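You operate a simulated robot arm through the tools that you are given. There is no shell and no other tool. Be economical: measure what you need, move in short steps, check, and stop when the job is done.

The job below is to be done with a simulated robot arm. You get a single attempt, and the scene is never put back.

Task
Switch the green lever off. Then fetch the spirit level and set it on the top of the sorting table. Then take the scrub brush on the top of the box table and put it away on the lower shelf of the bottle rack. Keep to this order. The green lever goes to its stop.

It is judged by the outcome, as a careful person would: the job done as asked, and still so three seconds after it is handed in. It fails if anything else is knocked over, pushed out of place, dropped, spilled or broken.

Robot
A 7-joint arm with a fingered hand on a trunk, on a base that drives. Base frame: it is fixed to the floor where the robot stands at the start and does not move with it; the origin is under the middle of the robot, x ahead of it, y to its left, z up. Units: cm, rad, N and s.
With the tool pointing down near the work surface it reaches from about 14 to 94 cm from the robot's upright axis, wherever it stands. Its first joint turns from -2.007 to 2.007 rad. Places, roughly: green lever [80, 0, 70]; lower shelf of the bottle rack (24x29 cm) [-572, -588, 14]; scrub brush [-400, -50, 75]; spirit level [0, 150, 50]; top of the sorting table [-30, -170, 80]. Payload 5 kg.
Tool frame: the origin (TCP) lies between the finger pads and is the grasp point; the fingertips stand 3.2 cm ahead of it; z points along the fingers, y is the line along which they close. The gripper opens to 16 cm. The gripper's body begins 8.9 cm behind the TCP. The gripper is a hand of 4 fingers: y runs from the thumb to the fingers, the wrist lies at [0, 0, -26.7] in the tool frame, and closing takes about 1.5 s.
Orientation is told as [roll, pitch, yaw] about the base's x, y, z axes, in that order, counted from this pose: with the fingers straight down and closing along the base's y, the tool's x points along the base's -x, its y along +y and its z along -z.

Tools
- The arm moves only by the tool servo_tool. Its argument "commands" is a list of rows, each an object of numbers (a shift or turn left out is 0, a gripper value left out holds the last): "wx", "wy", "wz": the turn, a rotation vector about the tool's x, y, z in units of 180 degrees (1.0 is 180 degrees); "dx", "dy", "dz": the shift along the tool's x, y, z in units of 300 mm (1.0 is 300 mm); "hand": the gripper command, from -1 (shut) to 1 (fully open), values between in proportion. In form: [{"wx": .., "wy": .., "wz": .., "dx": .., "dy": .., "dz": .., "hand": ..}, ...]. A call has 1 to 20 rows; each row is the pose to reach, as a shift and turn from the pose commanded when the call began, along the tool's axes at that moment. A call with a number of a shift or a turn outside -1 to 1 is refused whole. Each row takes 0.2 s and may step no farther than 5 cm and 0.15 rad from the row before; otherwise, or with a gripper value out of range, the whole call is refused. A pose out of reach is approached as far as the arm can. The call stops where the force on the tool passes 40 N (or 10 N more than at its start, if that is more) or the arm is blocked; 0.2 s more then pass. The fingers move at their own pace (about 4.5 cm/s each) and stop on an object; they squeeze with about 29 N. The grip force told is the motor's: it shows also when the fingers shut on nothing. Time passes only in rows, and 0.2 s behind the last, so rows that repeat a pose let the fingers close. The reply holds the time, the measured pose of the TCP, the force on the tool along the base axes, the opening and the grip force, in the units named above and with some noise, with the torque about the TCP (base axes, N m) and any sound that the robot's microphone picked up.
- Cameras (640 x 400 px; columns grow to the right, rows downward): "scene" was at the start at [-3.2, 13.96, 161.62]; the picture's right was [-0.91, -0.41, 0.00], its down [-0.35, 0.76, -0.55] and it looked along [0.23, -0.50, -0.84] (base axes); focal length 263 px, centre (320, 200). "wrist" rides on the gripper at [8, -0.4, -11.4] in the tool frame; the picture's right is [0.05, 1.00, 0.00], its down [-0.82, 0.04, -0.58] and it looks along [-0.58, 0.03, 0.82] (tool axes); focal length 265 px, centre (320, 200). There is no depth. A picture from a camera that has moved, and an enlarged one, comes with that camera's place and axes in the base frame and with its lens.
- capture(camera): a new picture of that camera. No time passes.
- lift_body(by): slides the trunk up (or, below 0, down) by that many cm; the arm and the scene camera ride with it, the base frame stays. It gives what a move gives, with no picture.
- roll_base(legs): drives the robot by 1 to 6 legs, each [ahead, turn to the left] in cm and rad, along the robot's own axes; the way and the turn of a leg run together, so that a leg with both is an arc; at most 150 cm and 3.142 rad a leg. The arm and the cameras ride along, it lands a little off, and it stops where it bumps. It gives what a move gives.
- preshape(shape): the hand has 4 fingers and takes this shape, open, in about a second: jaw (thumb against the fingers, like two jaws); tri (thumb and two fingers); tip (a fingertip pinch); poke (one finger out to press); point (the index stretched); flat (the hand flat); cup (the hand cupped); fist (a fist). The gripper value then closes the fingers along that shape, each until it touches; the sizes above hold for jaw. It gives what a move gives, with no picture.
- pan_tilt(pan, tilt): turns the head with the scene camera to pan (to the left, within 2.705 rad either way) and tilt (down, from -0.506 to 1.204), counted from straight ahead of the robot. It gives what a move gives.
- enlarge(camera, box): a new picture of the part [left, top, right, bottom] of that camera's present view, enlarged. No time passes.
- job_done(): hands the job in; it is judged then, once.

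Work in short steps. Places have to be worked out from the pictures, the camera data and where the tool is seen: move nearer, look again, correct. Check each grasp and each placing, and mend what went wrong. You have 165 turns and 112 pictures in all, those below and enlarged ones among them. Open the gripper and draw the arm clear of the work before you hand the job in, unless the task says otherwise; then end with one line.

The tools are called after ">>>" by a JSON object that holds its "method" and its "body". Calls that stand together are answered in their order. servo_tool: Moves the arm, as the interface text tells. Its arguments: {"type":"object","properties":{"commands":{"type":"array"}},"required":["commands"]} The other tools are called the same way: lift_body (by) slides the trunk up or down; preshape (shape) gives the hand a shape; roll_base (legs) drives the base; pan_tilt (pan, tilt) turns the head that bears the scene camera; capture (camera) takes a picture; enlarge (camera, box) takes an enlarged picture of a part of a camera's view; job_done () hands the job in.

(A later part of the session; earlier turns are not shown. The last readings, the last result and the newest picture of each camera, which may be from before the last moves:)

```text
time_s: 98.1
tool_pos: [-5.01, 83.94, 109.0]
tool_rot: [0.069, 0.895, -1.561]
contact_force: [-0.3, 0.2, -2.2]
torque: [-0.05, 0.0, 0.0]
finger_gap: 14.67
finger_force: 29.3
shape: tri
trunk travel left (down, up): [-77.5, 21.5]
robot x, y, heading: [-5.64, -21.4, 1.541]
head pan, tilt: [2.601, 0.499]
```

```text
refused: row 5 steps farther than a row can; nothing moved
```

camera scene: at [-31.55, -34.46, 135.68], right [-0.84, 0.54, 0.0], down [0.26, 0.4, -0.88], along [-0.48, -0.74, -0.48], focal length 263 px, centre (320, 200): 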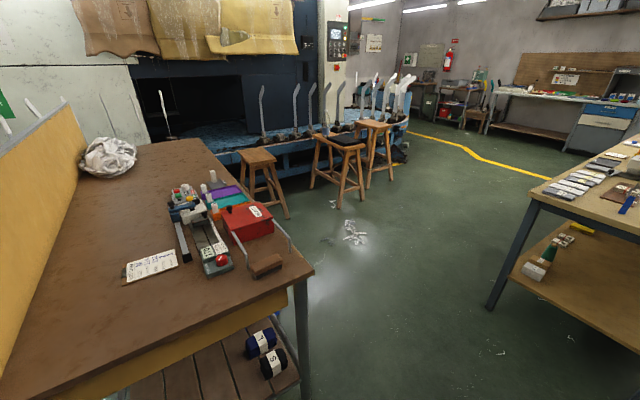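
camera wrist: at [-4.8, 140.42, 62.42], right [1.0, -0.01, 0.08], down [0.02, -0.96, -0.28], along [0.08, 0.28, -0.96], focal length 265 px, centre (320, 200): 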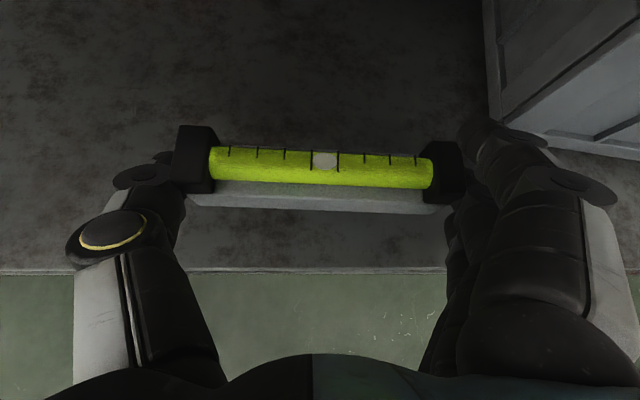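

>>> {"method": "servo_tool", "body": {"commands": [{"dx": -0.1, "dz": -0.12, "hand": -1}, {"dx": -0.2, "dz": -0.24, "hand": -1}, {"dx": -0.3, "dz": -0.36, "hand": -1}, {"dx": -0.4, "dz": -0.49, "hand": -1}, {"dx": -0.5, "dz": -0.61, "hand": -1}, {"dx": -0.5, "dz": -0.61, "hand": -1}]}}

>>> {"method": "roll_base", "body": {"legs": [[0, 1.57], [14, 0], [0, 1.57]]}}

>>> {"method": "pan_tilt", "body": {"pan": 0, "tilt": 0.9}}

>>> {"method": "capture", "body": {"camera": "scene"}}

>>> {"method": "capture", "body": {"camera": "wrist"}}

```text
time_s: 99.5
tool_pos: [-6.3, 60.3, 108.77]
tool_rot: [0.069, 0.898, -1.56]
contact_force: [0.3, 0.5, -2.2]
torque: [-0.08, -0.02, 0.02]
finger_gap: 14.67
finger_force: 28.9
shape: tri
trunk travel left (down, up): [-77.5, 21.5]
robot x, y, heading: [-5.91, -21.92, 1.541]
head pan, tilt: [2.601, 0.499]
```

```text
time_s: 108.8
tool_pos: [-21.81, -102.49, 108.87]
tool_rot: [0.071, 0.898, 1.554]
contact_force: [-0.3, -0.3, -2.8]
torque: [0.01, -0.01, 0.03]
finger_gap: 14.68
finger_force: 29.3
shape: tri
trunk travel left (down, up): [-77.5, 21.5]
robot x, y, heading: [-19.68, -20.47, -1.627]
head pan, tilt: [2.601, 0.499]
```

```text
time_s: 111.1
tool_pos: [-21.79, -102.53, 108.78]
tool_rot: [0.07, 0.896, 1.555]
contact_force: [-0.2, 0.6, -1.5]
torque: [0.03, 0.01, -0.02]
finger_gap: 14.69
finger_force: 29.3
shape: tri
trunk travel left (down, up): [-77.5, 21.5]
robot x, y, heading: [-19.98, -21.08, -1.631]
head pan, tilt: [0.0, 0.901]
```

```text
44 pictures are left
camera scene: at [0.2, -23.51, 192.29], right [-1.0, 0.06, 0.0], down [0.05, 0.78, -0.62], along [-0.04, -0.62, -0.78], focal length 263 px, centre (320, 200)
```

scene: 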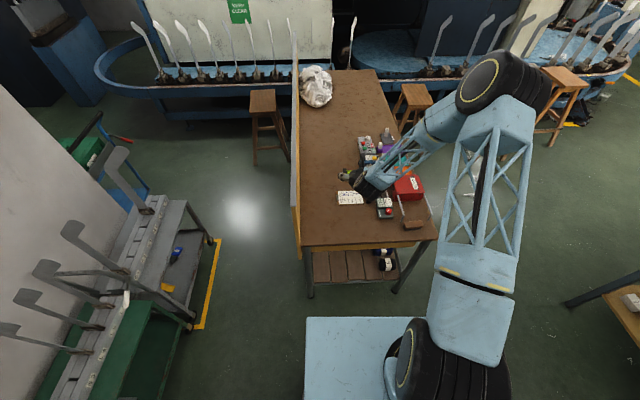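

```text
43 pictures are left
camera wrist: at [-20.49, -98.74, 122.1], right [-1.0, 0.04, 0.08], down [0.01, 0.96, -0.28], along [-0.09, -0.27, -0.96], focal length 265 px, centre (320, 200)
```

wrist: 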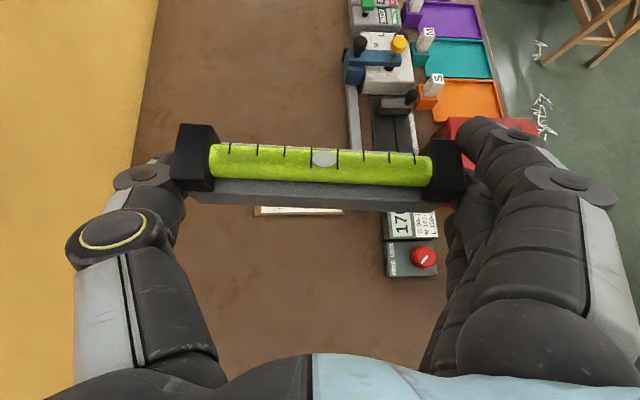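

Clear spot at about [-15,-97]; knob box is at x≤-33 and paper beyond y -108. I shift the hand there and lower the trunk to just above the table.

>>> {"method": "servo_tool", "body": {"commands": [{"dx": -0.05, "dz": -0.06, "dy": -0.08, "hand": -1}, {"dx": -0.1, "dz": -0.12, "dy": -0.16, "hand": -1}, {"dx": -0.145, "dz": -0.182, "dy": -0.227, "hand": -1}, {"dx": -0.145, "dz": -0.182, "dy": -0.227, "hand": -1}]}}

>>> {"method": "lift_body", "body": {"by": -19}}

>>> {"method": "capture", "body": {"camera": "wrist"}}

>>> {"method": "capture", "body": {"camera": "scene"}}

```text
time_s: 112.1
tool_pos: [-14.64, -95.93, 108.48]
tool_rot: [0.069, 0.896, 1.553]
contact_force: [-1.2, 0.4, -1.8]
torque: [0.04, -0.02, 0.02]
finger_gap: 14.67
finger_force: 28.7
shape: tri
trunk travel left (down, up): [-77.5, 21.5]
robot x, y, heading: [-19.56, -21.11, -1.631]
head pan, tilt: [0.0, 0.901]
```

```text
time_s: 114.2
tool_pos: [-14.58, -95.88, 89.51]
tool_rot: [0.069, 0.896, 1.555]
contact_force: [-0.4, 0.0, -0.9]
torque: [0.03, -0.02, -0.01]
finger_gap: 14.67
finger_force: 28.7
shape: tri
trunk travel left (down, up): [-58.5, 40.5]
robot x, y, heading: [-19.82, -20.85, -1.632]
head pan, tilt: [0.0, 0.901]
```

```text
42 pictures are left
camera wrist: at [-13.25, -92.24, 102.9], right [-1.0, 0.04, 0.08], down [0.01, 0.96, -0.28], along [-0.09, -0.27, -0.96], focal length 265 px, centre (320, 200)
```

wrist: 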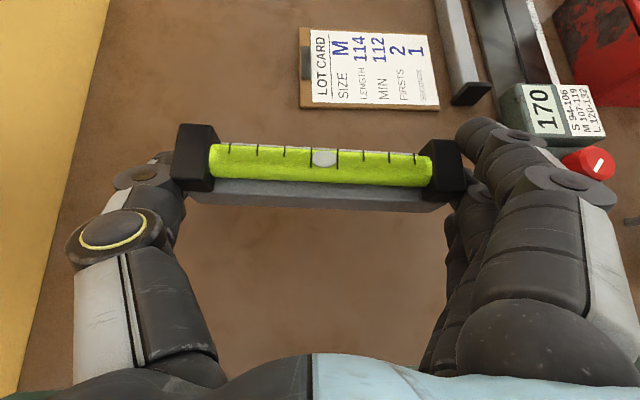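

```text
41 pictures are left
camera scene: at [0.2, -23.5, 173.3], right [-1.0, 0.06, 0.0], down [0.05, 0.78, -0.62], along [-0.04, -0.62, -0.78], focal length 263 px, centre (320, 200)
```

scene: 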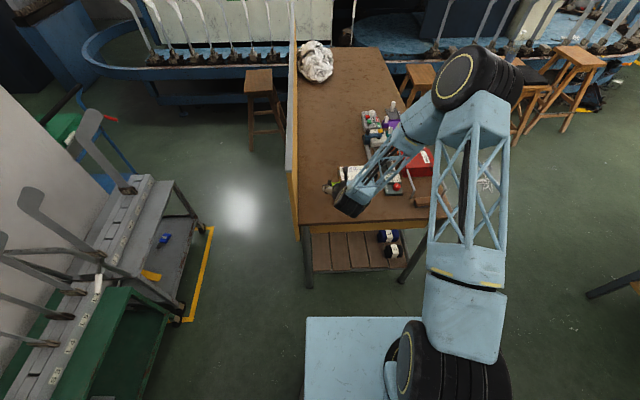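

Area is clear. I lower: 5 cm, then slow steps until contact.

>>> {"method": "servo_tool", "body": {"commands": [{"dx": -0.065, "dz": 0.052, "hand": -1}, {"dx": -0.13, "dz": 0.103, "hand": -1}, {"dx": -0.13, "dz": 0.103, "hand": -1}, {"dx": -0.145, "dz": 0.115, "hand": -1}, {"dx": -0.16, "dz": 0.127, "hand": -1}, {"dx": -0.16, "dz": 0.127, "hand": -1}]}}

>>> {"method": "enlarge", "body": {"camera": "scene", "box": [280, 140, 400, 240]}}

```text
time_s: 115.6
tool_pos: [-14.84, -96.01, 83.3]
tool_rot: [0.071, 0.896, 1.556]
contact_force: [-0.5, -0.5, -1.5]
torque: [0.05, 0.08, -0.02]
finger_gap: 14.71
finger_force: 28.9
shape: tri
trunk travel left (down, up): [-58.5, 40.5]
robot x, y, heading: [-19.58, -20.8, -1.632]
head pan, tilt: [0.0, 0.901]
```

```text
4.00 times, centred on (340, 190) of scene
camera zoom: at [0.2, -23.5, 173.29], right [-1.0, 0.06, 0.0], down [0.05, 0.78, -0.62], along [-0.04, -0.62, -0.78], focal length 1052 px, centre (240, 240)
```

zoom: 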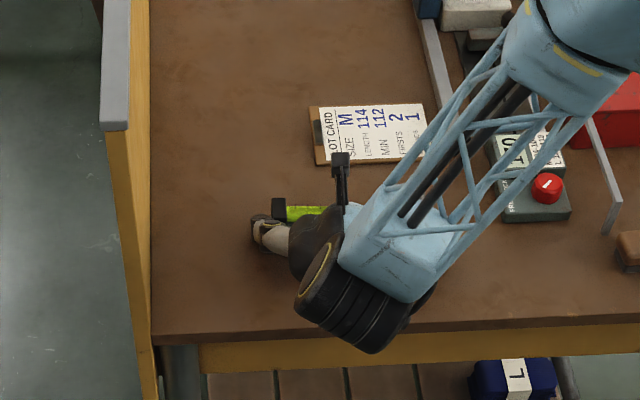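

Still hanging freely. I continue down slowly in 0.4 cm steps.

>>> {"method": "servo_tool", "body": {"commands": [{"dx": -0.01, "dz": 0.008, "hand": -1}, {"dx": -0.021, "dz": 0.017, "hand": -1}, {"dx": -0.031, "dz": 0.025, "hand": -1}, {"dx": -0.042, "dz": 0.033, "hand": -1}]}}

```text
time_s: 116.4
tool_pos: [-14.75, -96.2, 83.08]
tool_rot: [0.071, 0.912, 1.558]
contact_force: [0.1, 4.3, 22.3]
torque: [-0.38, 0.17, -0.1]
finger_gap: 14.67
finger_force: 29.1
shape: tri
trunk travel left (down, up): [-58.5, 40.5]
robot x, y, heading: [-19.89, -20.79, -1.629]
head pan, tilt: [0.0, 0.901]
stopped in row 3: the force on the tool passed its limit at 44 N (the readings are from after the stop); the commanded pose is now the measured one
```

Contact at TCP z 83.1. I ease up 0.2 cm and open the fingers.

>>> {"method": "servo_tool", "body": {"commands": [{"dx": 0.006, "dz": -0.005, "hand": -1}, {"dx": 0.006, "dz": -0.005, "hand": 0.7}, {"dx": 0.006, "dz": -0.005, "hand": 0.95}, {"dx": 0.006, "dz": -0.005, "hand": 1}, {"dx": 0.006, "dz": -0.005, "hand": 1}]}}

>>> {"method": "capture", "body": {"camera": "wrist"}}

```text
time_s: 117.6
tool_pos: [-14.77, -96.1, 82.86]
tool_rot: [0.07, 0.902, 1.556]
contact_force: [-0.3, 0.0, 1.2]
torque: [-0.02, -0.01, -0.03]
finger_gap: 15.99
finger_force: 0.0
shape: tri
trunk travel left (down, up): [-58.5, 40.5]
robot x, y, heading: [-19.96, -20.63, -1.628]
head pan, tilt: [0.0, 0.901]
```

```text
39 pictures are left
camera wrist: at [-13.45, -92.31, 96.21], right [-1.0, 0.04, 0.08], down [0.01, 0.96, -0.28], along [-0.09, -0.28, -0.96], focal length 265 px, centre (320, 200)
```

wrist: 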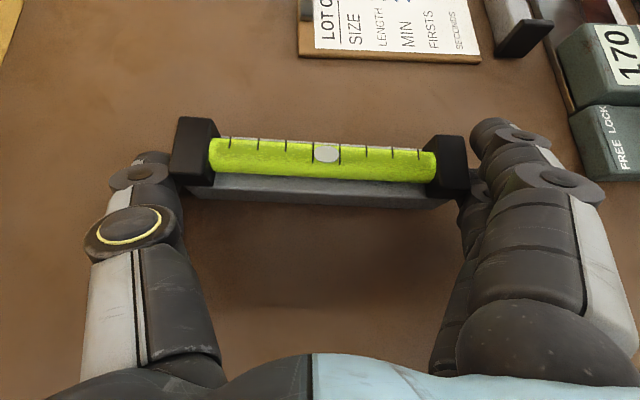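

Level stands on the table, fingers open. I withdraw along the tool axis (up and back).

>>> {"method": "servo_tool", "body": {"commands": [{"dz": -0.05}, {"dz": -0.1}, {"dz": -0.2}, {"dz": -0.35}, {"dz": -0.5, "dx": 0.05}, {"dz": -0.5, "dx": 0.2}, {"dz": -0.5, "dx": 0.35}]}}

>>> {"method": "capture", "body": {"camera": "wrist"}}

>>> {"method": "capture", "body": {"camera": "scene"}}

```text
time_s: 119.2
tool_pos: [-13.79, -90.91, 100.38]
tool_rot: [0.071, 0.903, 1.557]
contact_force: [0.1, 0.0, 0.2]
torque: [0.01, 0.01, 0.03]
finger_gap: 15.99
finger_force: 0.1
shape: tri
trunk travel left (down, up): [-58.5, 40.5]
robot x, y, heading: [-19.98, -20.68, -1.625]
head pan, tilt: [0.0, 0.901]
```

```text
38 pictures are left
camera wrist: at [-12.47, -87.07, 113.69], right [-1.0, 0.04, 0.08], down [0.01, 0.96, -0.28], along [-0.09, -0.28, -0.96], focal length 265 px, centre (320, 200)
```

wrist: 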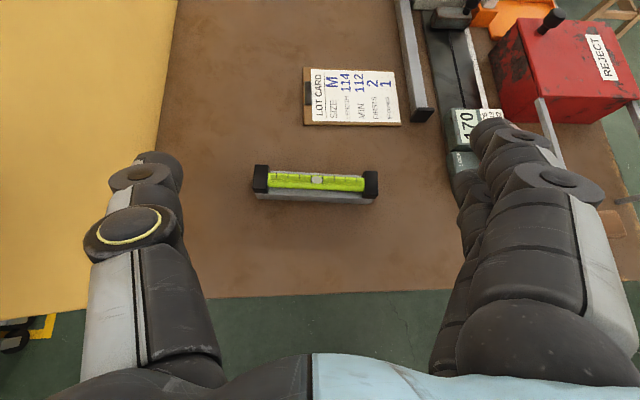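

```text
37 pictures are left
camera scene: at [0.21, -23.45, 173.28], right [-1.0, 0.06, 0.0], down [0.05, 0.78, -0.62], along [-0.04, -0.62, -0.78], focal length 263 px, centre (320, 200)
```

scene: 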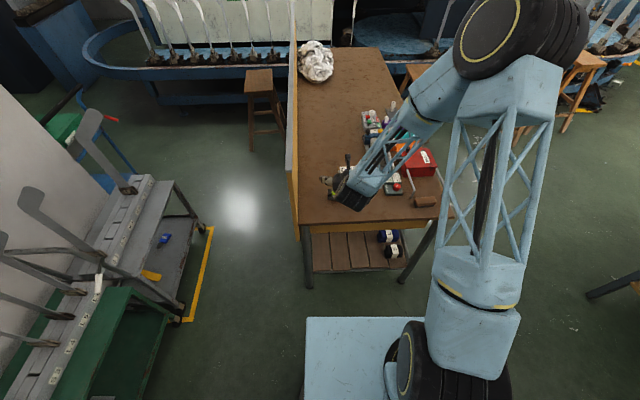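

The level is set. Now for the brush: I back away from the table, bring the hand to point down, and look toward -x.

>>> {"method": "roll_base", "body": {"legs": [[-25, 0]]}}

>>> {"method": "servo_tool", "body": {"commands": [{"wy": -0.045}, {"wy": -0.09}, {"wy": -0.135}, {"wy": -0.18}, {"wy": -0.225}, {"wy": -0.27}, {"wy": -0.285}, {"wy": -0.285}]}}

>>> {"method": "pan_tilt", "body": {"pan": -1.5, "tilt": 0.35}}

>>> {"method": "capture", "body": {"camera": "scene"}}

```text
time_s: 121.0
tool_pos: [-12.31, -65.77, 100.4]
tool_rot: [0.071, 0.904, 1.558]
contact_force: [-0.3, -0.5, 0.5]
torque: [0.01, 0.02, -0.03]
finger_gap: 15.97
finger_force: 0.2
shape: tri
trunk travel left (down, up): [-58.5, 40.5]
robot x, y, heading: [-18.59, 4.48, -1.624]
head pan, tilt: [0.0, 0.901]
```

```text
time_s: 122.8
tool_pos: [-12.28, -65.73, 100.39]
tool_rot: [0.041, 0.008, 1.504]
contact_force: [0.1, -0.4, -0.1]
torque: [-0.01, 0.0, -0.01]
finger_gap: 15.99
finger_force: 0.0
shape: tri
trunk travel left (down, up): [-58.5, 40.5]
robot x, y, heading: [-18.37, 4.52, -1.63]
head pan, tilt: [0.0, 0.901]
```

```text
time_s: 124.4
tool_pos: [-12.09, -65.8, 100.4]
tool_rot: [0.044, 0.01, 1.504]
contact_force: [0.2, 0.2, -0.7]
torque: [-0.02, 0.02, 0.01]
finger_gap: 16.0
finger_force: 0.2
shape: tri
trunk travel left (down, up): [-58.5, 40.5]
robot x, y, heading: [-18.42, 4.3, -1.626]
head pan, tilt: [-1.499, 0.351]
```

```text
36 pictures are left
camera scene: at [-7.24, 9.17, 178.05], right [-0.02, 1.0, 0.0], down [0.34, 0.01, -0.94], along [-0.94, -0.02, -0.34], focal length 263 px, centre (320, 200)
```

scene: 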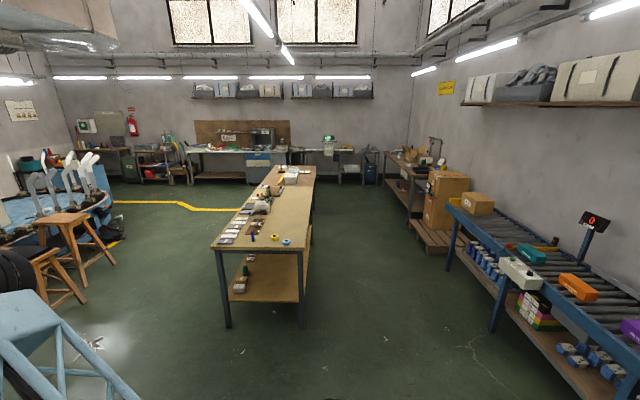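

The box table spans x -184..-470, y -8..-76 (the brush is near its far side edge). I'll approach from its -y side: retract the arm and drive via (-123,0), (-123,-130).

>>> {"method": "servo_tool", "body": {"commands": [{"dx": -0.15}, {"dx": -0.3}, {"dx": -0.45}, {"dx": -0.6}, {"dx": -0.75}, {"dx": -0.75}]}}

>>> {"method": "roll_base", "body": {"legs": [[0, -1.516], [105, 0], [0, 1.571], [134, 0], [0, -1.571]]}}

>>> {"method": "pan_tilt", "body": {"pan": 0, "tilt": 0.4}}

>>> {"method": "capture", "body": {"camera": "scene"}}

```text
time_s: 125.8
tool_pos: [-10.94, -43.2, 100.28]
tool_rot: [0.043, 0.009, 1.502]
contact_force: [0.0, -0.4, 0.4]
torque: [-0.03, 0.0, -0.01]
finger_gap: 16.03
finger_force: 0.1
shape: tri
trunk travel left (down, up): [-58.5, 40.5]
robot x, y, heading: [-18.51, 4.32, -1.628]
head pan, tilt: [-1.499, 0.351]
```

```text
time_s: 149.5
tool_pos: [-167.34, -137.91, 100.19]
tool_rot: [0.043, 0.01, -0.033]
contact_force: [-0.1, 0.2, 0.6]
torque: [0.0, -0.01, -0.02]
finger_gap: 16.0
finger_force: 0.1
shape: tri
trunk travel left (down, up): [-58.5, 40.5]
robot x, y, heading: [-120.06, -129.06, 3.119]
head pan, tilt: [-1.499, 0.351]
```

```text
time_s: 151.1
tool_pos: [-167.26, -137.97, 100.14]
tool_rot: [0.045, 0.009, -0.032]
contact_force: [0.5, -0.4, -0.1]
torque: [0.01, 0.0, 0.0]
finger_gap: 16.0
finger_force: 0.0
shape: tri
trunk travel left (down, up): [-58.5, 40.5]
robot x, y, heading: [-119.82, -128.82, 3.119]
head pan, tilt: [0.0, 0.4]
```

```text
35 pictures are left
camera scene: at [-123.83, -149.01, 177.59], right [0.02, 1.0, 0.0], down [0.39, -0.01, -0.92], along [-0.92, 0.02, -0.39], focal length 263 px, centre (320, 200)
```

scene: 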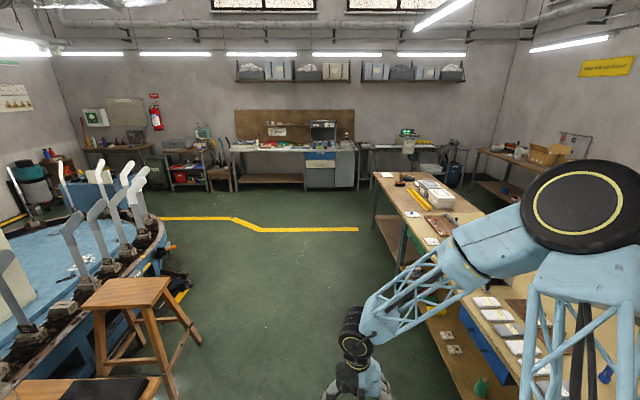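

The path ahead (y≈-130) is clear. I zoom on the area where the brush should be.

>>> {"method": "enlarge", "body": {"camera": "scene", "box": [360, 160, 480, 250]}}

```text
4.44 times, centred on (420, 205) of scene
camera zoom: at [-123.83, -149.01, 177.59], right [0.02, 1.0, 0.0], down [0.39, -0.01, -0.92], along [-0.92, 0.02, -0.39], focal length 1168 px, centre (-124, 178)
```

zoom: 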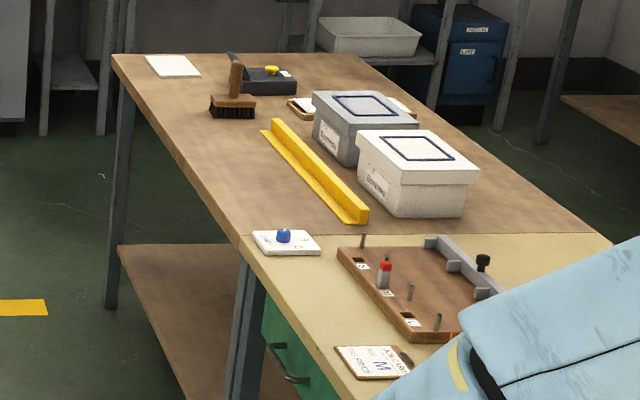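

The brush (wood block, black bristles, upright handle) is at about [-412,-48], table edge y≈-70. I raise the trunk 10 cm and drive to x≈-408, facing +y.

>>> {"method": "lift_body", "body": {"by": 10}}

>>> {"method": "roll_base", "body": {"legs": [[145, 0.02], [143, 0], [0, -1.55]]}}

>>> {"method": "pan_tilt", "body": {"pan": 0, "tilt": 0.8}}

>>> {"method": "capture", "body": {"camera": "scene"}}

>>> {"method": "capture", "body": {"camera": "wrist"}}

```text
time_s: 152.4
tool_pos: [-167.28, -138.11, 110.14]
tool_rot: [0.043, 0.009, -0.034]
contact_force: [-0.1, 0.1, 0.7]
torque: [0.04, 0.02, 0.0]
finger_gap: 15.99
finger_force: 0.1
shape: tri
trunk travel left (down, up): [-68.5, 30.5]
robot x, y, heading: [-119.98, -128.64, 3.118]
head pan, tilt: [0.0, 0.4]
```

```text
time_s: 170.4
tool_pos: [-420.18, -77.31, 110.17]
tool_rot: [0.044, 0.011, -1.573]
contact_force: [0.0, 0.2, 0.0]
torque: [0.0, 0.02, 0.0]
finger_gap: 16.01
finger_force: 0.1
shape: tri
trunk travel left (down, up): [-68.5, 30.5]
robot x, y, heading: [-409.23, -124.58, 1.58]
head pan, tilt: [0.0, 0.4]
```

```text
time_s: 171.3
tool_pos: [-420.25, -77.41, 110.26]
tool_rot: [0.042, 0.011, -1.573]
contact_force: [-0.3, 0.6, -0.5]
torque: [-0.02, -0.03, -0.02]
finger_gap: 15.99
finger_force: 0.2
shape: tri
trunk travel left (down, up): [-68.5, 30.5]
robot x, y, heading: [-409.73, -124.18, 1.581]
head pan, tilt: [0.0, 0.799]
```

```text
33 pictures are left
camera scene: at [-429.99, -122.41, 184.09], right [1.0, 0.01, 0.0], down [0.01, -0.72, -0.7], along [-0.01, 0.7, -0.72], focal length 263 px, centre (320, 200)
```

scene: 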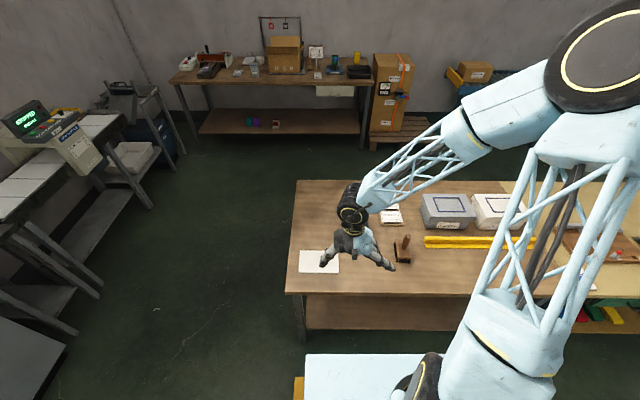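

```text
32 pictures are left
camera wrist: at [-421.07, -69.41, 121.6], right [1.0, 0.05, 0.04], down [0.02, -0.82, 0.57], along [0.06, -0.57, -0.82], focal length 265 px, centre (320, 200)
```

wrist: 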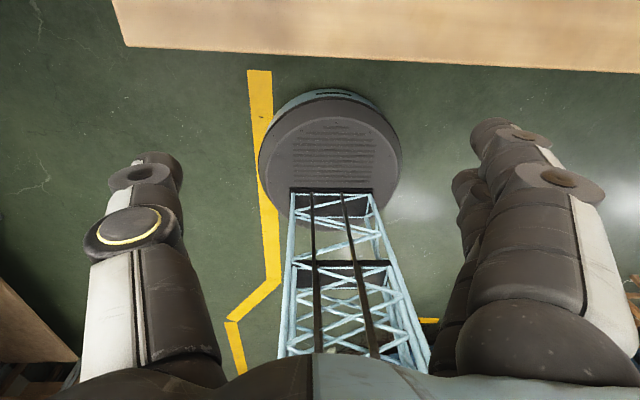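

I see the brush right of the hand. Zoom for its shape and orientation.

>>> {"method": "enlarge", "body": {"camera": "scene", "box": [340, 190, 480, 290]}}

```text
4.00 times, centred on (410, 240) of scene
camera zoom: at [-429.99, -122.41, 184.09], right [1.0, 0.01, 0.0], down [0.01, -0.72, -0.7], along [-0.01, 0.7, -0.72], focal length 1052 px, centre (-40, 40)
```

zoom: 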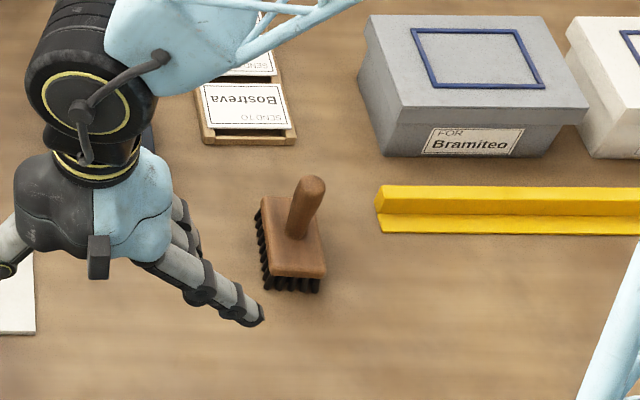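

Brush handle is a vertical peg at about [-390,-49], top z≈84. I shift over to x=-390, tilt the hand forward (camera on top) at safe height.

>>> {"method": "servo_tool", "body": {"commands": [{"dy": 0.12, "dx": 0.05}, {"dy": 0.24, "dx": 0.1, "wy": 0.045}, {"dy": 0.36, "dx": 0.1, "wy": 0.09}, {"dy": 0.48, "dx": 0.1, "wy": 0.135}, {"dy": 0.6, "dx": 0.1, "wy": 0.18}, {"dy": 0.72, "dx": 0.1, "wy": 0.225}, {"dy": 0.84, "dx": 0.1, "wy": 0.27}, {"dy": 0.96, "dx": 0.1, "wy": 0.315}, {"dy": 1.0, "dx": 0.1, "wy": 0.36}, {"dy": 1.0, "dx": 0.1, "wy": 0.36}]}}

>>> {"method": "capture", "body": {"camera": "wrist"}}

```text
time_s: 173.5
tool_pos: [-385.89, -69.6, 108.94]
tool_rot: [0.105, 1.139, -1.476]
contact_force: [0.2, 0.7, -0.2]
torque: [-0.01, -0.04, -0.04]
finger_gap: 16.01
finger_force: 0.0
shape: tri
out of reach, approached as far as the arm can: row 4, 5, 6, 7, 8, 9, 10
trunk travel left (down, up): [-68.5, 30.5]
robot x, y, heading: [-409.22, -124.08, 1.582]
head pan, tilt: [0.0, 0.799]
```

```text
30 pictures are left
camera wrist: at [-386.72, -76.73, 121.02], right [1.0, 0.02, 0.09], down [0.06, -0.86, -0.5], along [0.07, 0.5, -0.86], focal length 265 px, centre (320, 200)
```

wrist: 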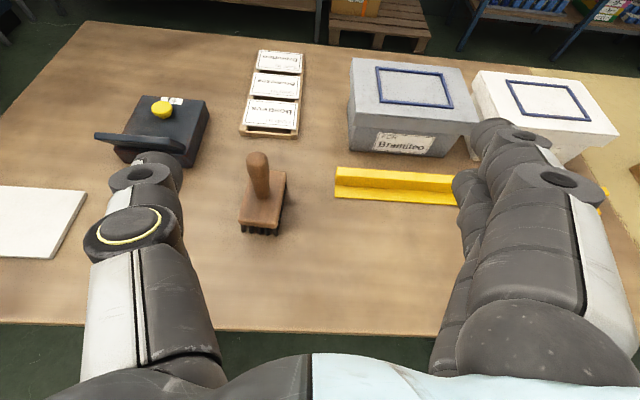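

Triangulated: handle axis [-393,-54.3], from z≈83 (block top) to 92. I back the base 8 cm, lower the trunk 20 cm, then align with the handle.

>>> {"method": "roll_base", "body": {"legs": [[-8, 0]]}}

>>> {"method": "lift_body", "body": {"by": -20}}

>>> {"method": "servo_tool", "body": {"commands": [{"dy": -0.12, "wz": 0.015, "hand": 0.5}, {"dy": -0.235, "wz": 0.015, "hand": 0.2}, {"dy": -0.235, "wz": 0.015, "dz": 0.12, "dx": 0.05, "hand": 0.1}, {"dy": -0.235, "wz": 0.015, "dz": 0.24, "dx": 0.1, "hand": 0.1}, {"dy": -0.235, "wz": 0.015, "dz": 0.24, "dx": 0.1, "hand": 0.1}]}}

>>> {"method": "capture", "body": {"camera": "wrist"}}

```text
time_s: 174.5
tool_pos: [-385.49, -77.97, 109.19]
tool_rot: [0.104, 1.14, -1.48]
contact_force: [0.4, 0.0, -0.1]
torque: [0.05, 0.01, 0.0]
finger_gap: 16.0
finger_force: 0.1
shape: tri
trunk travel left (down, up): [-68.5, 30.5]
robot x, y, heading: [-409.5, -132.0, 1.581]
head pan, tilt: [0.0, 0.799]
```

```text
time_s: 176.7
tool_pos: [-385.57, -77.96, 89.09]
tool_rot: [0.102, 1.139, -1.481]
contact_force: [-0.1, -0.4, -0.1]
torque: [-0.04, -0.02, 0.02]
finger_gap: 15.98
finger_force: 0.0
shape: tri
trunk travel left (down, up): [-48.5, 50.5]
robot x, y, heading: [-409.45, -132.14, 1.582]
head pan, tilt: [0.0, 0.799]
```

```text
time_s: 177.9
tool_pos: [-392.63, -69.96, 88.65]
tool_rot: [-0.001, 1.142, -1.594]
contact_force: [0.7, -0.2, -0.9]
torque: [0.0, -0.01, 0.01]
finger_gap: 8.88
finger_force: 0.1
shape: tri
out of reach, approached as far as the arm can: row 1, 2, 3
trunk travel left (down, up): [-48.5, 50.5]
robot x, y, heading: [-409.4, -132.36, 1.578]
head pan, tilt: [0.0, 0.799]
```

```text
29 pictures are left
camera wrist: at [-393.09, -76.94, 100.64], right [1.0, 0.0, 0.05], down [0.02, -0.87, -0.5], along [0.04, 0.5, -0.86], focal length 265 px, centre (320, 200)
```

wrist: 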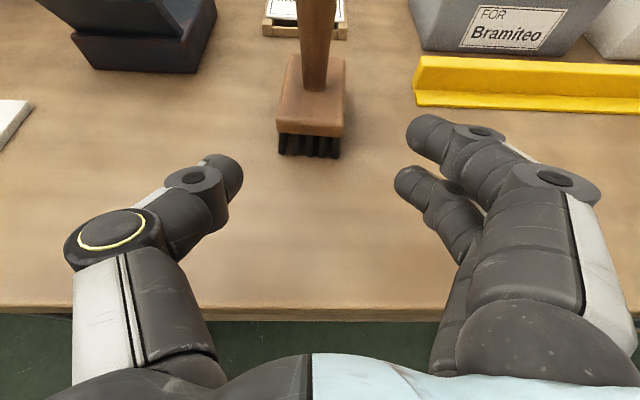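

Aligned with the handle. I advance 15.7 cm along y so the handle lies between thumb and fingers.

>>> {"method": "servo_tool", "body": {"commands": [{"dz": 0.12, "dx": 0.055, "dy": -0.005, "hand": 0.1}, {"dz": 0.24, "dx": 0.11, "dy": -0.01, "hand": 0.1}, {"dz": 0.36, "dx": 0.165, "dy": -0.02, "hand": 0.1}, {"dz": 0.44, "dx": 0.2, "dy": -0.025, "hand": 0.1}, {"dz": 0.476, "dx": 0.218, "dy": -0.025, "hand": 0.1}, {"dz": 0.476, "dx": 0.218, "dy": -0.025, "hand": 0.1}]}}

>>> {"method": "capture", "body": {"camera": "wrist"}}

```text
time_s: 179.3
tool_pos: [-392.92, -54.28, 88.6]
tool_rot: [0.0, 1.141, -1.594]
contact_force: [-0.1, 0.4, 0.5]
torque: [0.01, 0.01, 0.02]
finger_gap: 8.86
finger_force: 0.1
shape: tri
trunk travel left (down, up): [-48.5, 50.5]
robot x, y, heading: [-408.66, -132.53, 1.584]
head pan, tilt: [0.0, 0.799]
```

```text
28 pictures are left
camera wrist: at [-393.43, -61.28, 100.65], right [1.0, 0.0, 0.05], down [0.02, -0.87, -0.5], along [0.04, 0.5, -0.86], focal length 265 px, centre (320, 200)
```

wrist: 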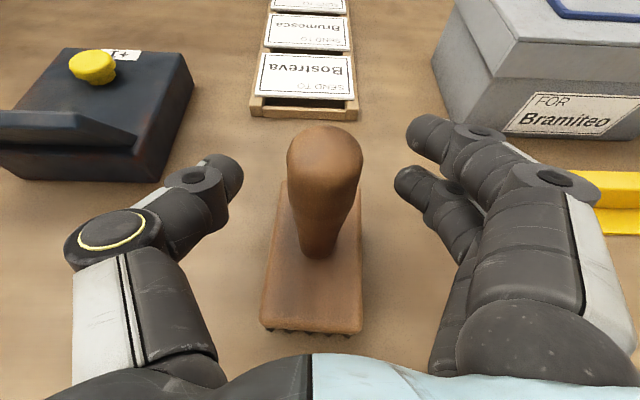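

The handle is right at the TCP. Close the fingers.

>>> {"method": "servo_tool", "body": {"commands": [{"hand": -0.3}, {"hand": -0.7}, {"hand": -1}, {"hand": -1}, {"hand": -1}, {"hand": -1}, {"hand": -1}, {"hand": -1}]}}

>>> {"method": "capture", "body": {"camera": "wrist"}}

```text
time_s: 181.1
tool_pos: [-392.94, -54.28, 88.8]
tool_rot: [0.001, 1.142, -1.594]
contact_force: [-0.1, 1.1, -0.2]
torque: [-0.01, 0.08, -0.01]
finger_gap: 0.01
finger_force: 29.1
shape: tri
trunk travel left (down, up): [-48.5, 50.5]
robot x, y, heading: [-409.26, -132.15, 1.585]
head pan, tilt: [0.0, 0.799]
```

```text
27 pictures are left
camera wrist: at [-393.43, -61.3, 100.66], right [1.0, 0.0, 0.05], down [0.02, -0.86, -0.5], along [0.04, 0.5, -0.86], focal length 265 px, centre (320, 200)
```

wrist: 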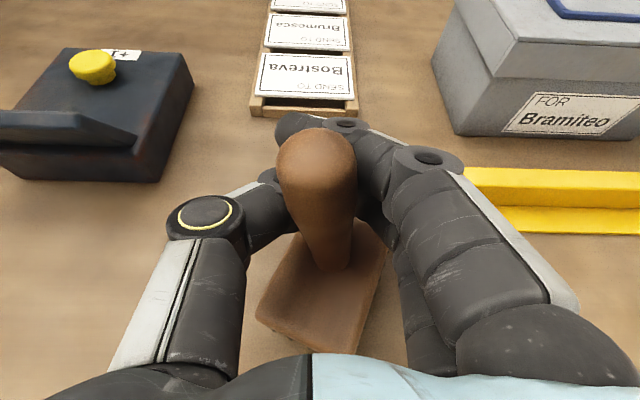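

The fingers closed behind the handle (gap 0), only looping it. I reopen, back off 2 cm so the pads meet the handle, and close again.

>>> {"method": "servo_tool", "body": {"commands": [{"hand": -0.3}, {"hand": 0.1}, {"hand": 0.1}, {"hand": 0.1}, {"hand": 0.1}, {"hand": 0.1}, {"dz": -0.03, "dx": -0.014, "hand": 0.1}, {"dz": -0.064, "dx": -0.029, "hand": 0.1}, {"dz": -0.064, "dx": -0.029, "hand": 0.1}]}}

>>> {"method": "capture", "body": {"camera": "wrist"}}

```text
time_s: 183.1
tool_pos: [-392.96, -56.43, 88.57]
tool_rot: [-0.001, 1.14, -1.593]
contact_force: [0.1, 1.0, -0.3]
torque: [-0.06, 0.02, -0.02]
finger_gap: 8.72
finger_force: 0.1
shape: tri
trunk travel left (down, up): [-48.5, 50.5]
robot x, y, heading: [-409.39, -132.4, 1.579]
head pan, tilt: [0.0, 0.799]
```

```text
26 pictures are left
camera wrist: at [-393.45, -63.48, 100.64], right [1.0, 0.0, 0.05], down [0.02, -0.86, -0.5], along [0.04, 0.5, -0.86], focal length 265 px, centre (320, 200)
```

wrist: 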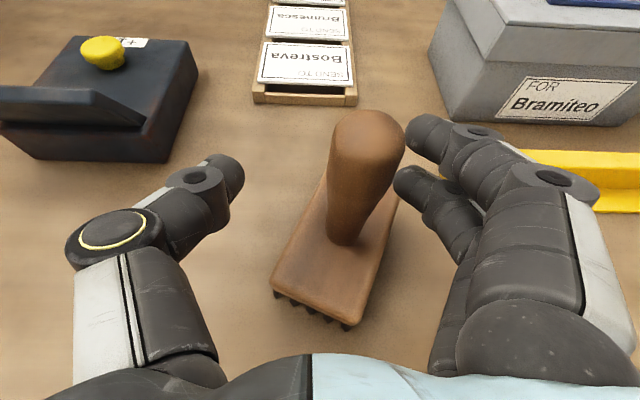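

The brush turned a bit; handle now ≈[-391,-56]. I shift 2 cm right and back off 2.5 cm so the fingertip pads take the handle.

>>> {"method": "servo_tool", "body": {"commands": [{"dy": 0.03, "dz": -0.03, "dx": -0.014, "hand": 0.1}, {"dy": 0.062, "dz": -0.075, "dx": -0.034, "hand": 0.0}, {"dy": 0.062, "dz": -0.075, "dx": -0.034, "hand": -0.2}, {"dy": 0.062, "dz": -0.075, "dx": -0.034, "hand": -0.4}, {"dy": 0.062, "dz": -0.075, "dx": -0.034, "hand": -0.4}]}}

>>> {"method": "capture", "body": {"camera": "wrist"}}

```text
time_s: 184.3
tool_pos: [-391.15, -58.91, 88.53]
tool_rot: [0.0, 1.142, -1.593]
contact_force: [-0.6, -0.2, 0.9]
torque: [0.0, 0.0, -0.02]
finger_gap: 4.86
finger_force: 0.0
shape: tri
trunk travel left (down, up): [-48.5, 50.5]
robot x, y, heading: [-409.61, -132.31, 1.576]
head pan, tilt: [0.0, 0.799]
```

```text
25 pictures are left
camera wrist: at [-391.61, -66.03, 100.6], right [1.0, 0.0, 0.05], down [0.02, -0.87, -0.5], along [0.04, 0.5, -0.86], focal length 265 px, centre (320, 200)
```

wrist: 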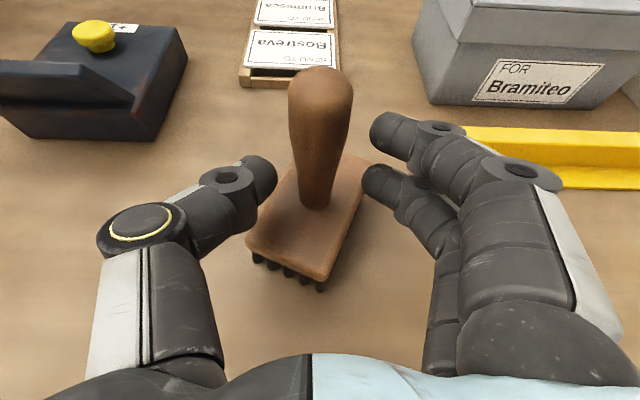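

Handle is now slightly beyond the tips. Forward 1.6 cm and close.

>>> {"method": "servo_tool", "body": {"commands": [{"dz": 0.025, "dx": 0.011, "hand": -0.4}, {"dz": 0.05, "dx": 0.022, "hand": -0.4}, {"dz": 0.05, "dx": 0.022, "hand": -0.6}, {"dz": 0.05, "dx": 0.022, "hand": -0.8}, {"dz": 0.05, "dx": 0.022, "hand": -1}, {"dz": 0.05, "dx": 0.022, "hand": -1}, {"dz": 0.05, "dx": 0.022, "hand": -1}]}}

>>> {"method": "capture", "body": {"camera": "wrist"}}

```text
time_s: 185.9
tool_pos: [-391.12, -57.38, 88.46]
tool_rot: [0.001, 1.141, -1.593]
contact_force: [-0.8, 1.3, 0.3]
torque: [-0.02, 0.04, -0.02]
finger_gap: 0.0
finger_force: 28.6
shape: tri
trunk travel left (down, up): [-48.5, 50.5]
robot x, y, heading: [-409.35, -132.41, 1.577]
head pan, tilt: [0.0, 0.799]
```

```text
24 pictures are left
camera wrist: at [-391.56, -64.4, 100.56], right [1.0, 0.0, 0.05], down [0.02, -0.87, -0.5], along [0.04, 0.5, -0.86], focal length 265 px, centre (320, 200)
```

wrist: 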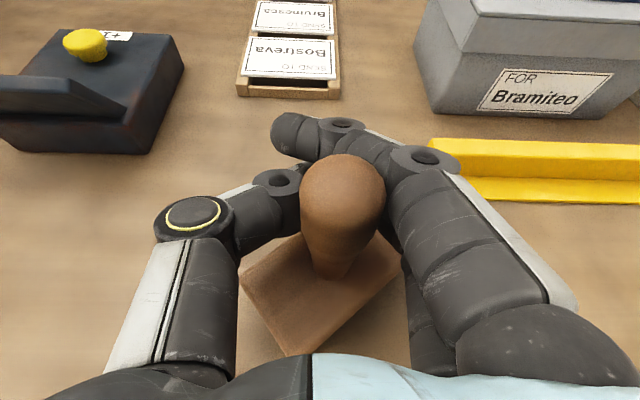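

The curl squeezed the handle inward; it must sit further out at the tips. Handle now ≈[-390,-59.9]. I open, back off 5.8 cm, shift 1 cm right.

>>> {"method": "servo_tool", "body": {"commands": [{"hand": -0.3}, {"hand": 0.1}, {"hand": 0.1}, {"hand": 0.1}, {"hand": 0.1}, {"hand": 0.1}, {"dz": -0.06, "dx": -0.028, "dy": 0.02, "hand": 0.1}, {"dz": -0.12, "dx": -0.055, "dy": 0.03, "hand": 0.0}, {"dz": -0.175, "dx": -0.08, "dy": 0.035, "hand": -0.3}, {"dz": -0.175, "dx": -0.08, "dy": 0.035, "hand": -0.4}, {"dz": -0.175, "dx": -0.08, "dy": 0.035, "hand": -0.4}]}}

>>> {"method": "capture", "body": {"camera": "wrist"}}

```text
time_s: 188.3
tool_pos: [-390.4, -63.16, 88.6]
tool_rot: [0.001, 1.141, -1.592]
contact_force: [0.5, 0.5, 0.8]
torque: [0.05, -0.04, 0.01]
finger_gap: 4.84
finger_force: 0.1
shape: tri
trunk travel left (down, up): [-48.5, 50.5]
robot x, y, heading: [-409.5, -132.05, 1.583]
head pan, tilt: [0.0, 0.799]
```

```text
23 pictures are left
camera wrist: at [-390.75, -70.13, 100.61], right [1.0, 0.0, 0.05], down [0.02, -0.86, -0.5], along [0.04, 0.5, -0.86], focal length 265 px, centre (320, 200)
```

wrist: 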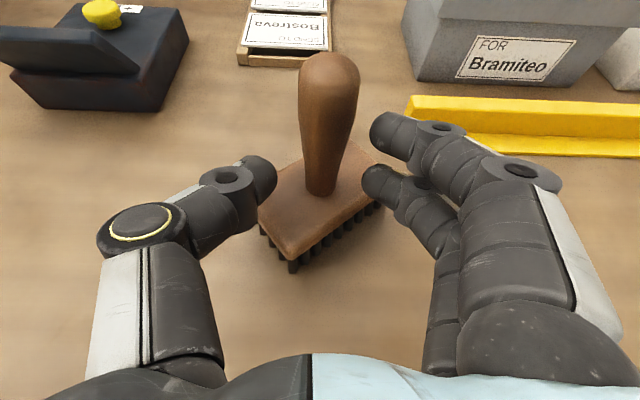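

The handle is at the fingertips. I close here without advancing.

>>> {"method": "servo_tool", "body": {"commands": [{"dy": 0.01, "hand": -0.5}, {"dy": 0.01, "hand": -0.6}, {"dy": 0.01, "hand": -0.7}, {"dy": 0.01, "hand": -0.9}, {"dy": 0.01, "hand": -1}, {"dy": 0.01, "hand": -1}]}}

>>> {"method": "capture", "body": {"camera": "wrist"}}

```text
time_s: 189.7
tool_pos: [-389.97, -63.11, 88.51]
tool_rot: [0.0, 1.142, -1.593]
contact_force: [1.0, -0.1, 0.1]
torque: [0.02, -0.02, 0.01]
finger_gap: 0.03
finger_force: 29.0
shape: tri
trunk travel left (down, up): [-48.5, 50.5]
robot x, y, heading: [-409.35, -132.09, 1.578]
head pan, tilt: [0.0, 0.799]
```

```text
22 pictures are left
camera wrist: at [-390.44, -70.13, 100.59], right [1.0, 0.0, 0.05], down [0.02, -0.87, -0.5], along [0.04, 0.5, -0.86], focal length 265 px, centre (320, 200)
```

wrist: 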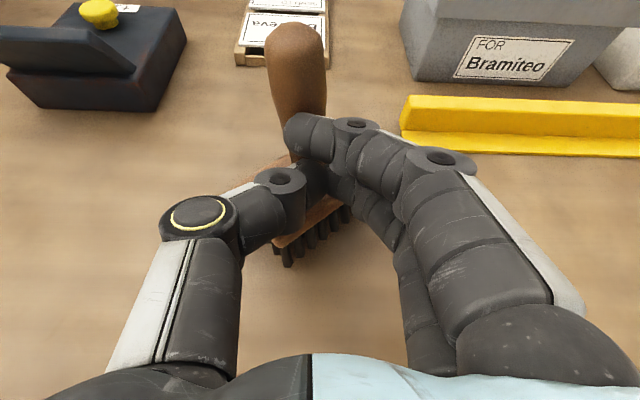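

It was pushed outward this time; the right offset is in between. Handle ≈[-390.6,-57.2]; I open, advance 3.3 cm and close again.

>>> {"method": "servo_tool", "body": {"commands": [{"hand": -0.5}, {"hand": -0.3}, {"hand": -0.3}, {"hand": -0.3}, {"dy": -0.02, "dz": 0.03, "dx": 0.014, "hand": -0.3}, {"dy": -0.02, "dz": 0.065, "dx": 0.03, "hand": -0.3}, {"dy": -0.02, "dz": 0.1, "dx": 0.046, "hand": -0.3}, {"dy": -0.02, "dz": 0.1, "dx": 0.046, "hand": -0.3}]}}

>>> {"method": "capture", "body": {"camera": "wrist"}}

```text
time_s: 191.5
tool_pos: [-390.54, -59.82, 88.48]
tool_rot: [-0.001, 1.141, -1.594]
contact_force: [-0.3, 0.4, 0.0]
torque: [0.01, -0.01, -0.06]
finger_gap: 5.56
finger_force: 0.0
shape: tri
trunk travel left (down, up): [-48.5, 50.5]
robot x, y, heading: [-409.17, -132.62, 1.583]
head pan, tilt: [0.0, 0.799]
```

```text
21 pictures are left
camera wrist: at [-390.95, -66.83, 100.53], right [1.0, 0.0, 0.05], down [0.02, -0.87, -0.5], along [0.04, 0.5, -0.86], focal length 265 px, centre (320, 200)
```

wrist: 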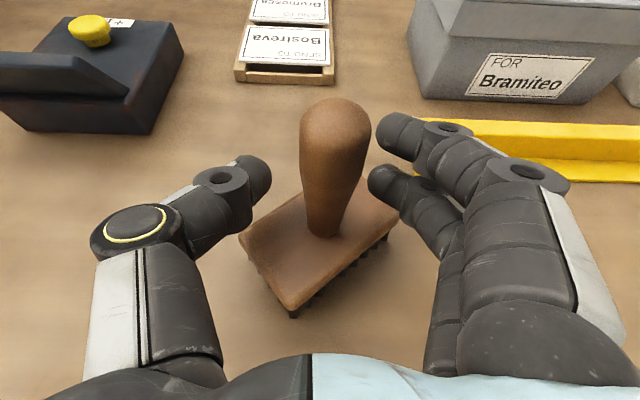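

The handle is 0.5 cm ahead of the TCP – too deep. I back off 1.7 cm and close.

>>> {"method": "servo_tool", "body": {"commands": [{"dz": -0.025, "dx": -0.012, "hand": -0.3}, {"dz": -0.052, "dx": -0.024, "hand": -0.4}, {"dz": -0.052, "dx": -0.024, "hand": -0.6}, {"dz": -0.052, "dx": -0.024, "hand": -0.8}, {"dz": -0.052, "dx": -0.024, "hand": -1}, {"dz": -0.052, "dx": -0.024, "hand": -1}, {"dz": -0.052, "dx": -0.024, "hand": -1}]}}

```text
time_s: 193.1
tool_pos: [-390.49, -61.61, 88.44]
tool_rot: [0.0, 1.143, -1.593]
contact_force: [-1.0, -0.3, 2.4]
torque: [-0.02, 0.32, 0.01]
finger_gap: 1.96
finger_force: 28.9
shape: tri
trunk travel left (down, up): [-48.5, 50.5]
robot x, y, heading: [-409.55, -132.6, 1.581]
head pan, tilt: [0.0, 0.799]
```

Gap 1.96 with full grip force: the handle is held. I lift 3 cm and look.

>>> {"method": "servo_tool", "body": {"commands": [{"dx": 0.045, "dz": -0.021, "hand": -1}, {"dx": 0.09, "dz": -0.042, "hand": -1}, {"dx": 0.09, "dz": -0.042, "hand": -1}]}}

>>> {"method": "capture", "body": {"camera": "wrist"}}

```text
time_s: 193.9
tool_pos: [-390.44, -61.48, 91.46]
tool_rot: [0.001, 1.143, -1.596]
contact_force: [0.7, 0.1, -1.7]
torque: [-0.04, -0.02, 0.0]
finger_gap: 1.91
finger_force: 28.9
shape: tri
trunk travel left (down, up): [-48.5, 50.5]
robot x, y, heading: [-409.58, -132.19, 1.577]
head pan, tilt: [0.0, 0.799]
```

```text
20 pictures are left
camera wrist: at [-390.97, -68.55, 103.46], right [1.0, 0.0, 0.05], down [0.02, -0.87, -0.5], along [0.04, 0.5, -0.86], focal length 265 px, centre (320, 200)
```

wrist: 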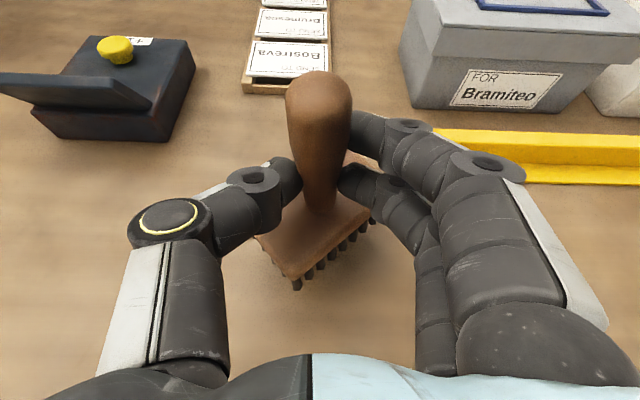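

Held securely at the neck. I raise the trunk, back away from the table and turn to see the way to the bottle rack.

>>> {"method": "lift_body", "body": {"by": 12}}

>>> {"method": "roll_base", "body": {"legs": [[-45, 0], [0, 1.57]]}}

>>> {"method": "pan_tilt", "body": {"pan": 1.2, "tilt": 0.3}}

>>> {"method": "capture", "body": {"camera": "scene"}}

```text
time_s: 195.4
tool_pos: [-390.42, -61.45, 103.42]
tool_rot: [0.0, 1.143, -1.594]
contact_force: [-0.2, -0.2, -2.6]
torque: [-0.04, 0.03, -0.03]
finger_gap: 1.91
finger_force: 29.2
shape: tri
trunk travel left (down, up): [-60.5, 38.5]
robot x, y, heading: [-409.36, -132.21, 1.582]
head pan, tilt: [0.0, 0.799]
```

```text
time_s: 202.1
tool_pos: [-479.89, -157.79, 103.51]
tool_rot: [-0.001, 1.141, -0.025]
contact_force: [-0.4, -0.5, -1.7]
torque: [0.0, -0.01, 0.02]
finger_gap: 1.9
finger_force: 28.8
shape: tri
trunk travel left (down, up): [-60.5, 38.5]
robot x, y, heading: [-409.2, -176.61, -3.134]
head pan, tilt: [0.0, 0.799]
```

```text
time_s: 203.5
tool_pos: [-479.93, -157.8, 103.46]
tool_rot: [0.0, 1.142, -0.025]
contact_force: [0.2, 0.6, -0.9]
torque: [0.01, -0.07, 0.02]
finger_gap: 1.88
finger_force: 29.1
shape: tri
trunk travel left (down, up): [-60.5, 38.5]
robot x, y, heading: [-409.07, -176.41, -3.134]
head pan, tilt: [1.201, 0.3]
```

```text
19 pictures are left
camera scene: at [-406.46, -205.78, 180.52], right [-0.93, 0.36, 0.0], down [0.11, 0.28, -0.96], along [-0.34, -0.89, -0.3], focal length 263 px, centre (320, 200)
```

scene: 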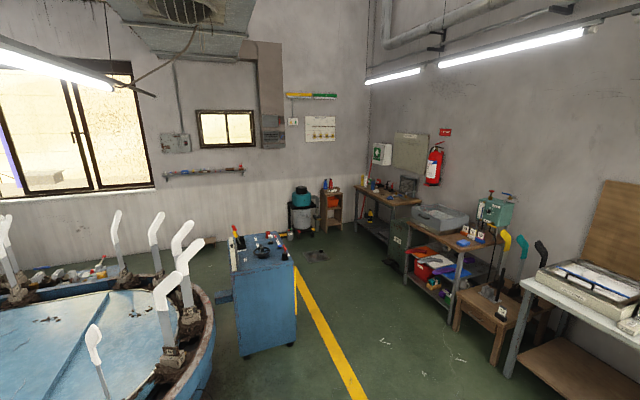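

The small wooden rack by the wall at (332,205) matches the bottle rack. Zoom in.

>>> {"method": "enlarge", "body": {"camera": "scene", "box": [270, 165, 400, 265]}}

```text
4.00 times, centred on (335, 215) of scene
camera zoom: at [-406.46, -205.78, 180.52], right [-0.93, 0.36, 0.0], down [0.11, 0.28, -0.96], along [-0.34, -0.89, -0.3], focal length 1052 px, centre (260, 140)
```

zoom: 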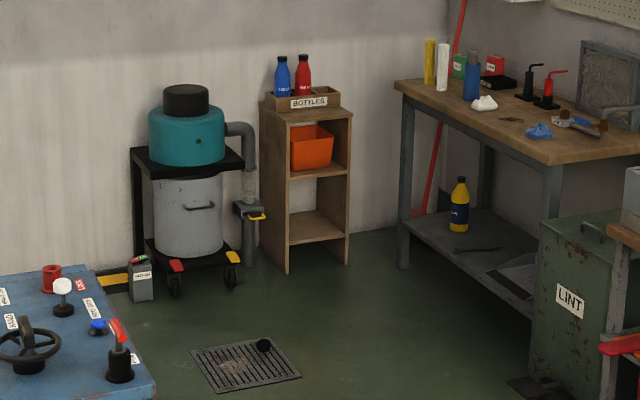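

Rack: x≈-557..-584, front at y≈-569, open to +y, lower shelf empty with ~25 cm clearance. I drive through the aisle (x≈-515) to about (-536,-438), facing -y.

>>> {"method": "roll_base", "body": {"legs": [[85, 0], [0, 1.404], [135, 0], [130, 0], [0, 0.159]]}}

>>> {"method": "pan_tilt", "body": {"pan": -0.2, "tilt": 0.75}}

>>> {"method": "capture", "body": {"camera": "scene"}}

```text
time_s: 224.7
tool_pos: [-563.28, -506.22, 103.45]
tool_rot: [0.0, 1.141, 1.508]
contact_force: [0.2, 0.5, -2.0]
torque: [0.06, 0.03, 0.0]
finger_gap: 1.86
finger_force: 29.0
shape: tri
trunk travel left (down, up): [-60.5, 38.5]
robot x, y, heading: [-541.36, -436.34, -1.601]
head pan, tilt: [1.201, 0.3]
```

```text
time_s: 226.2
tool_pos: [-563.14, -506.13, 103.5]
tool_rot: [0.001, 1.141, 1.509]
contact_force: [-0.2, 0.3, -1.5]
torque: [0.06, 0.0, 0.03]
finger_gap: 1.88
finger_force: 28.3
shape: tri
trunk travel left (down, up): [-60.5, 38.5]
robot x, y, heading: [-541.52, -436.06, -1.604]
head pan, tilt: [-0.201, 0.75]
```

```text
17 pictures are left
camera scene: at [-523.09, -438.91, 176.49], right [-0.97, 0.23, 0.0], down [0.16, 0.66, -0.73], along [-0.17, -0.71, -0.68], focal length 263 px, centre (320, 200)
```

scene: 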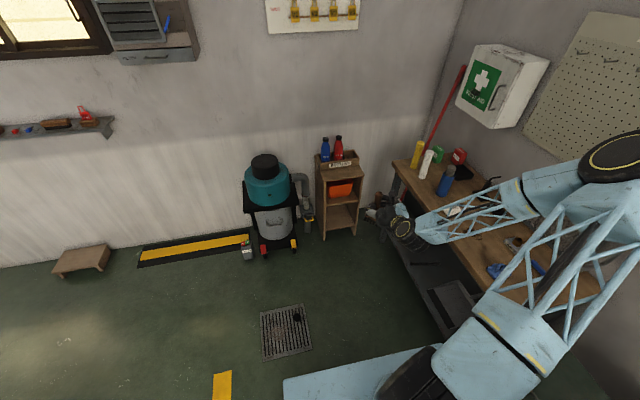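

The elbow hangs over the right-hand bench, so I must lower and stretch the arm elsewhere. I back up 30 cm and turn left to free floor.

>>> {"method": "roll_base", "body": {"legs": [[-30, 0], [0, 0.7]]}}

>>> {"method": "lift_body", "body": {"by": -40}}

>>> {"method": "pan_tilt", "body": {"pan": -0.3, "tilt": 0.75}}

>>> {"method": "capture", "body": {"camera": "scene"}}

```text
time_s: 230.2
tool_pos: [-513.4, -474.03, 103.4]
tool_rot: [0.0, 1.142, 2.193]
contact_force: [0.6, -0.2, -1.6]
torque: [0.02, 0.03, -0.01]
finger_gap: 1.85
finger_force: 28.8
shape: tri
trunk travel left (down, up): [-60.5, 38.5]
robot x, y, heading: [-540.8, -406.04, -0.92]
head pan, tilt: [-0.201, 0.75]
```

```text
time_s: 234.0
tool_pos: [-513.45, -474.11, 63.47]
tool_rot: [0.0, 1.14, 2.192]
contact_force: [0.1, -0.4, -1.4]
torque: [0.04, 0.03, -0.02]
finger_gap: 1.86
finger_force: 29.1
shape: tri
trunk travel left (down, up): [-20.5, 78.5]
robot x, y, heading: [-540.75, -406.16, -0.922]
head pan, tilt: [-0.201, 0.75]
```

```text
time_s: 234.7
tool_pos: [-513.28, -474.07, 63.5]
tool_rot: [0.0, 1.142, 2.193]
contact_force: [0.5, 0.2, -1.7]
torque: [0.04, 0.0, -0.03]
finger_gap: 1.83
finger_force: 29.1
shape: tri
trunk travel left (down, up): [-20.5, 78.5]
robot x, y, heading: [-540.61, -406.2, -0.926]
head pan, tilt: [-0.3, 0.75]
```

```text
16 pictures are left
camera scene: at [-525.41, -396.81, 136.49], right [-0.94, -0.34, 0.0], down [-0.23, 0.64, -0.73], along [0.25, -0.69, -0.68], focal length 263 px, centre (320, 200)
```

scene: 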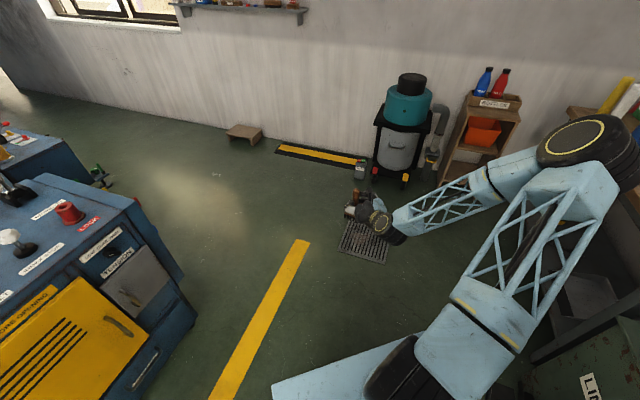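

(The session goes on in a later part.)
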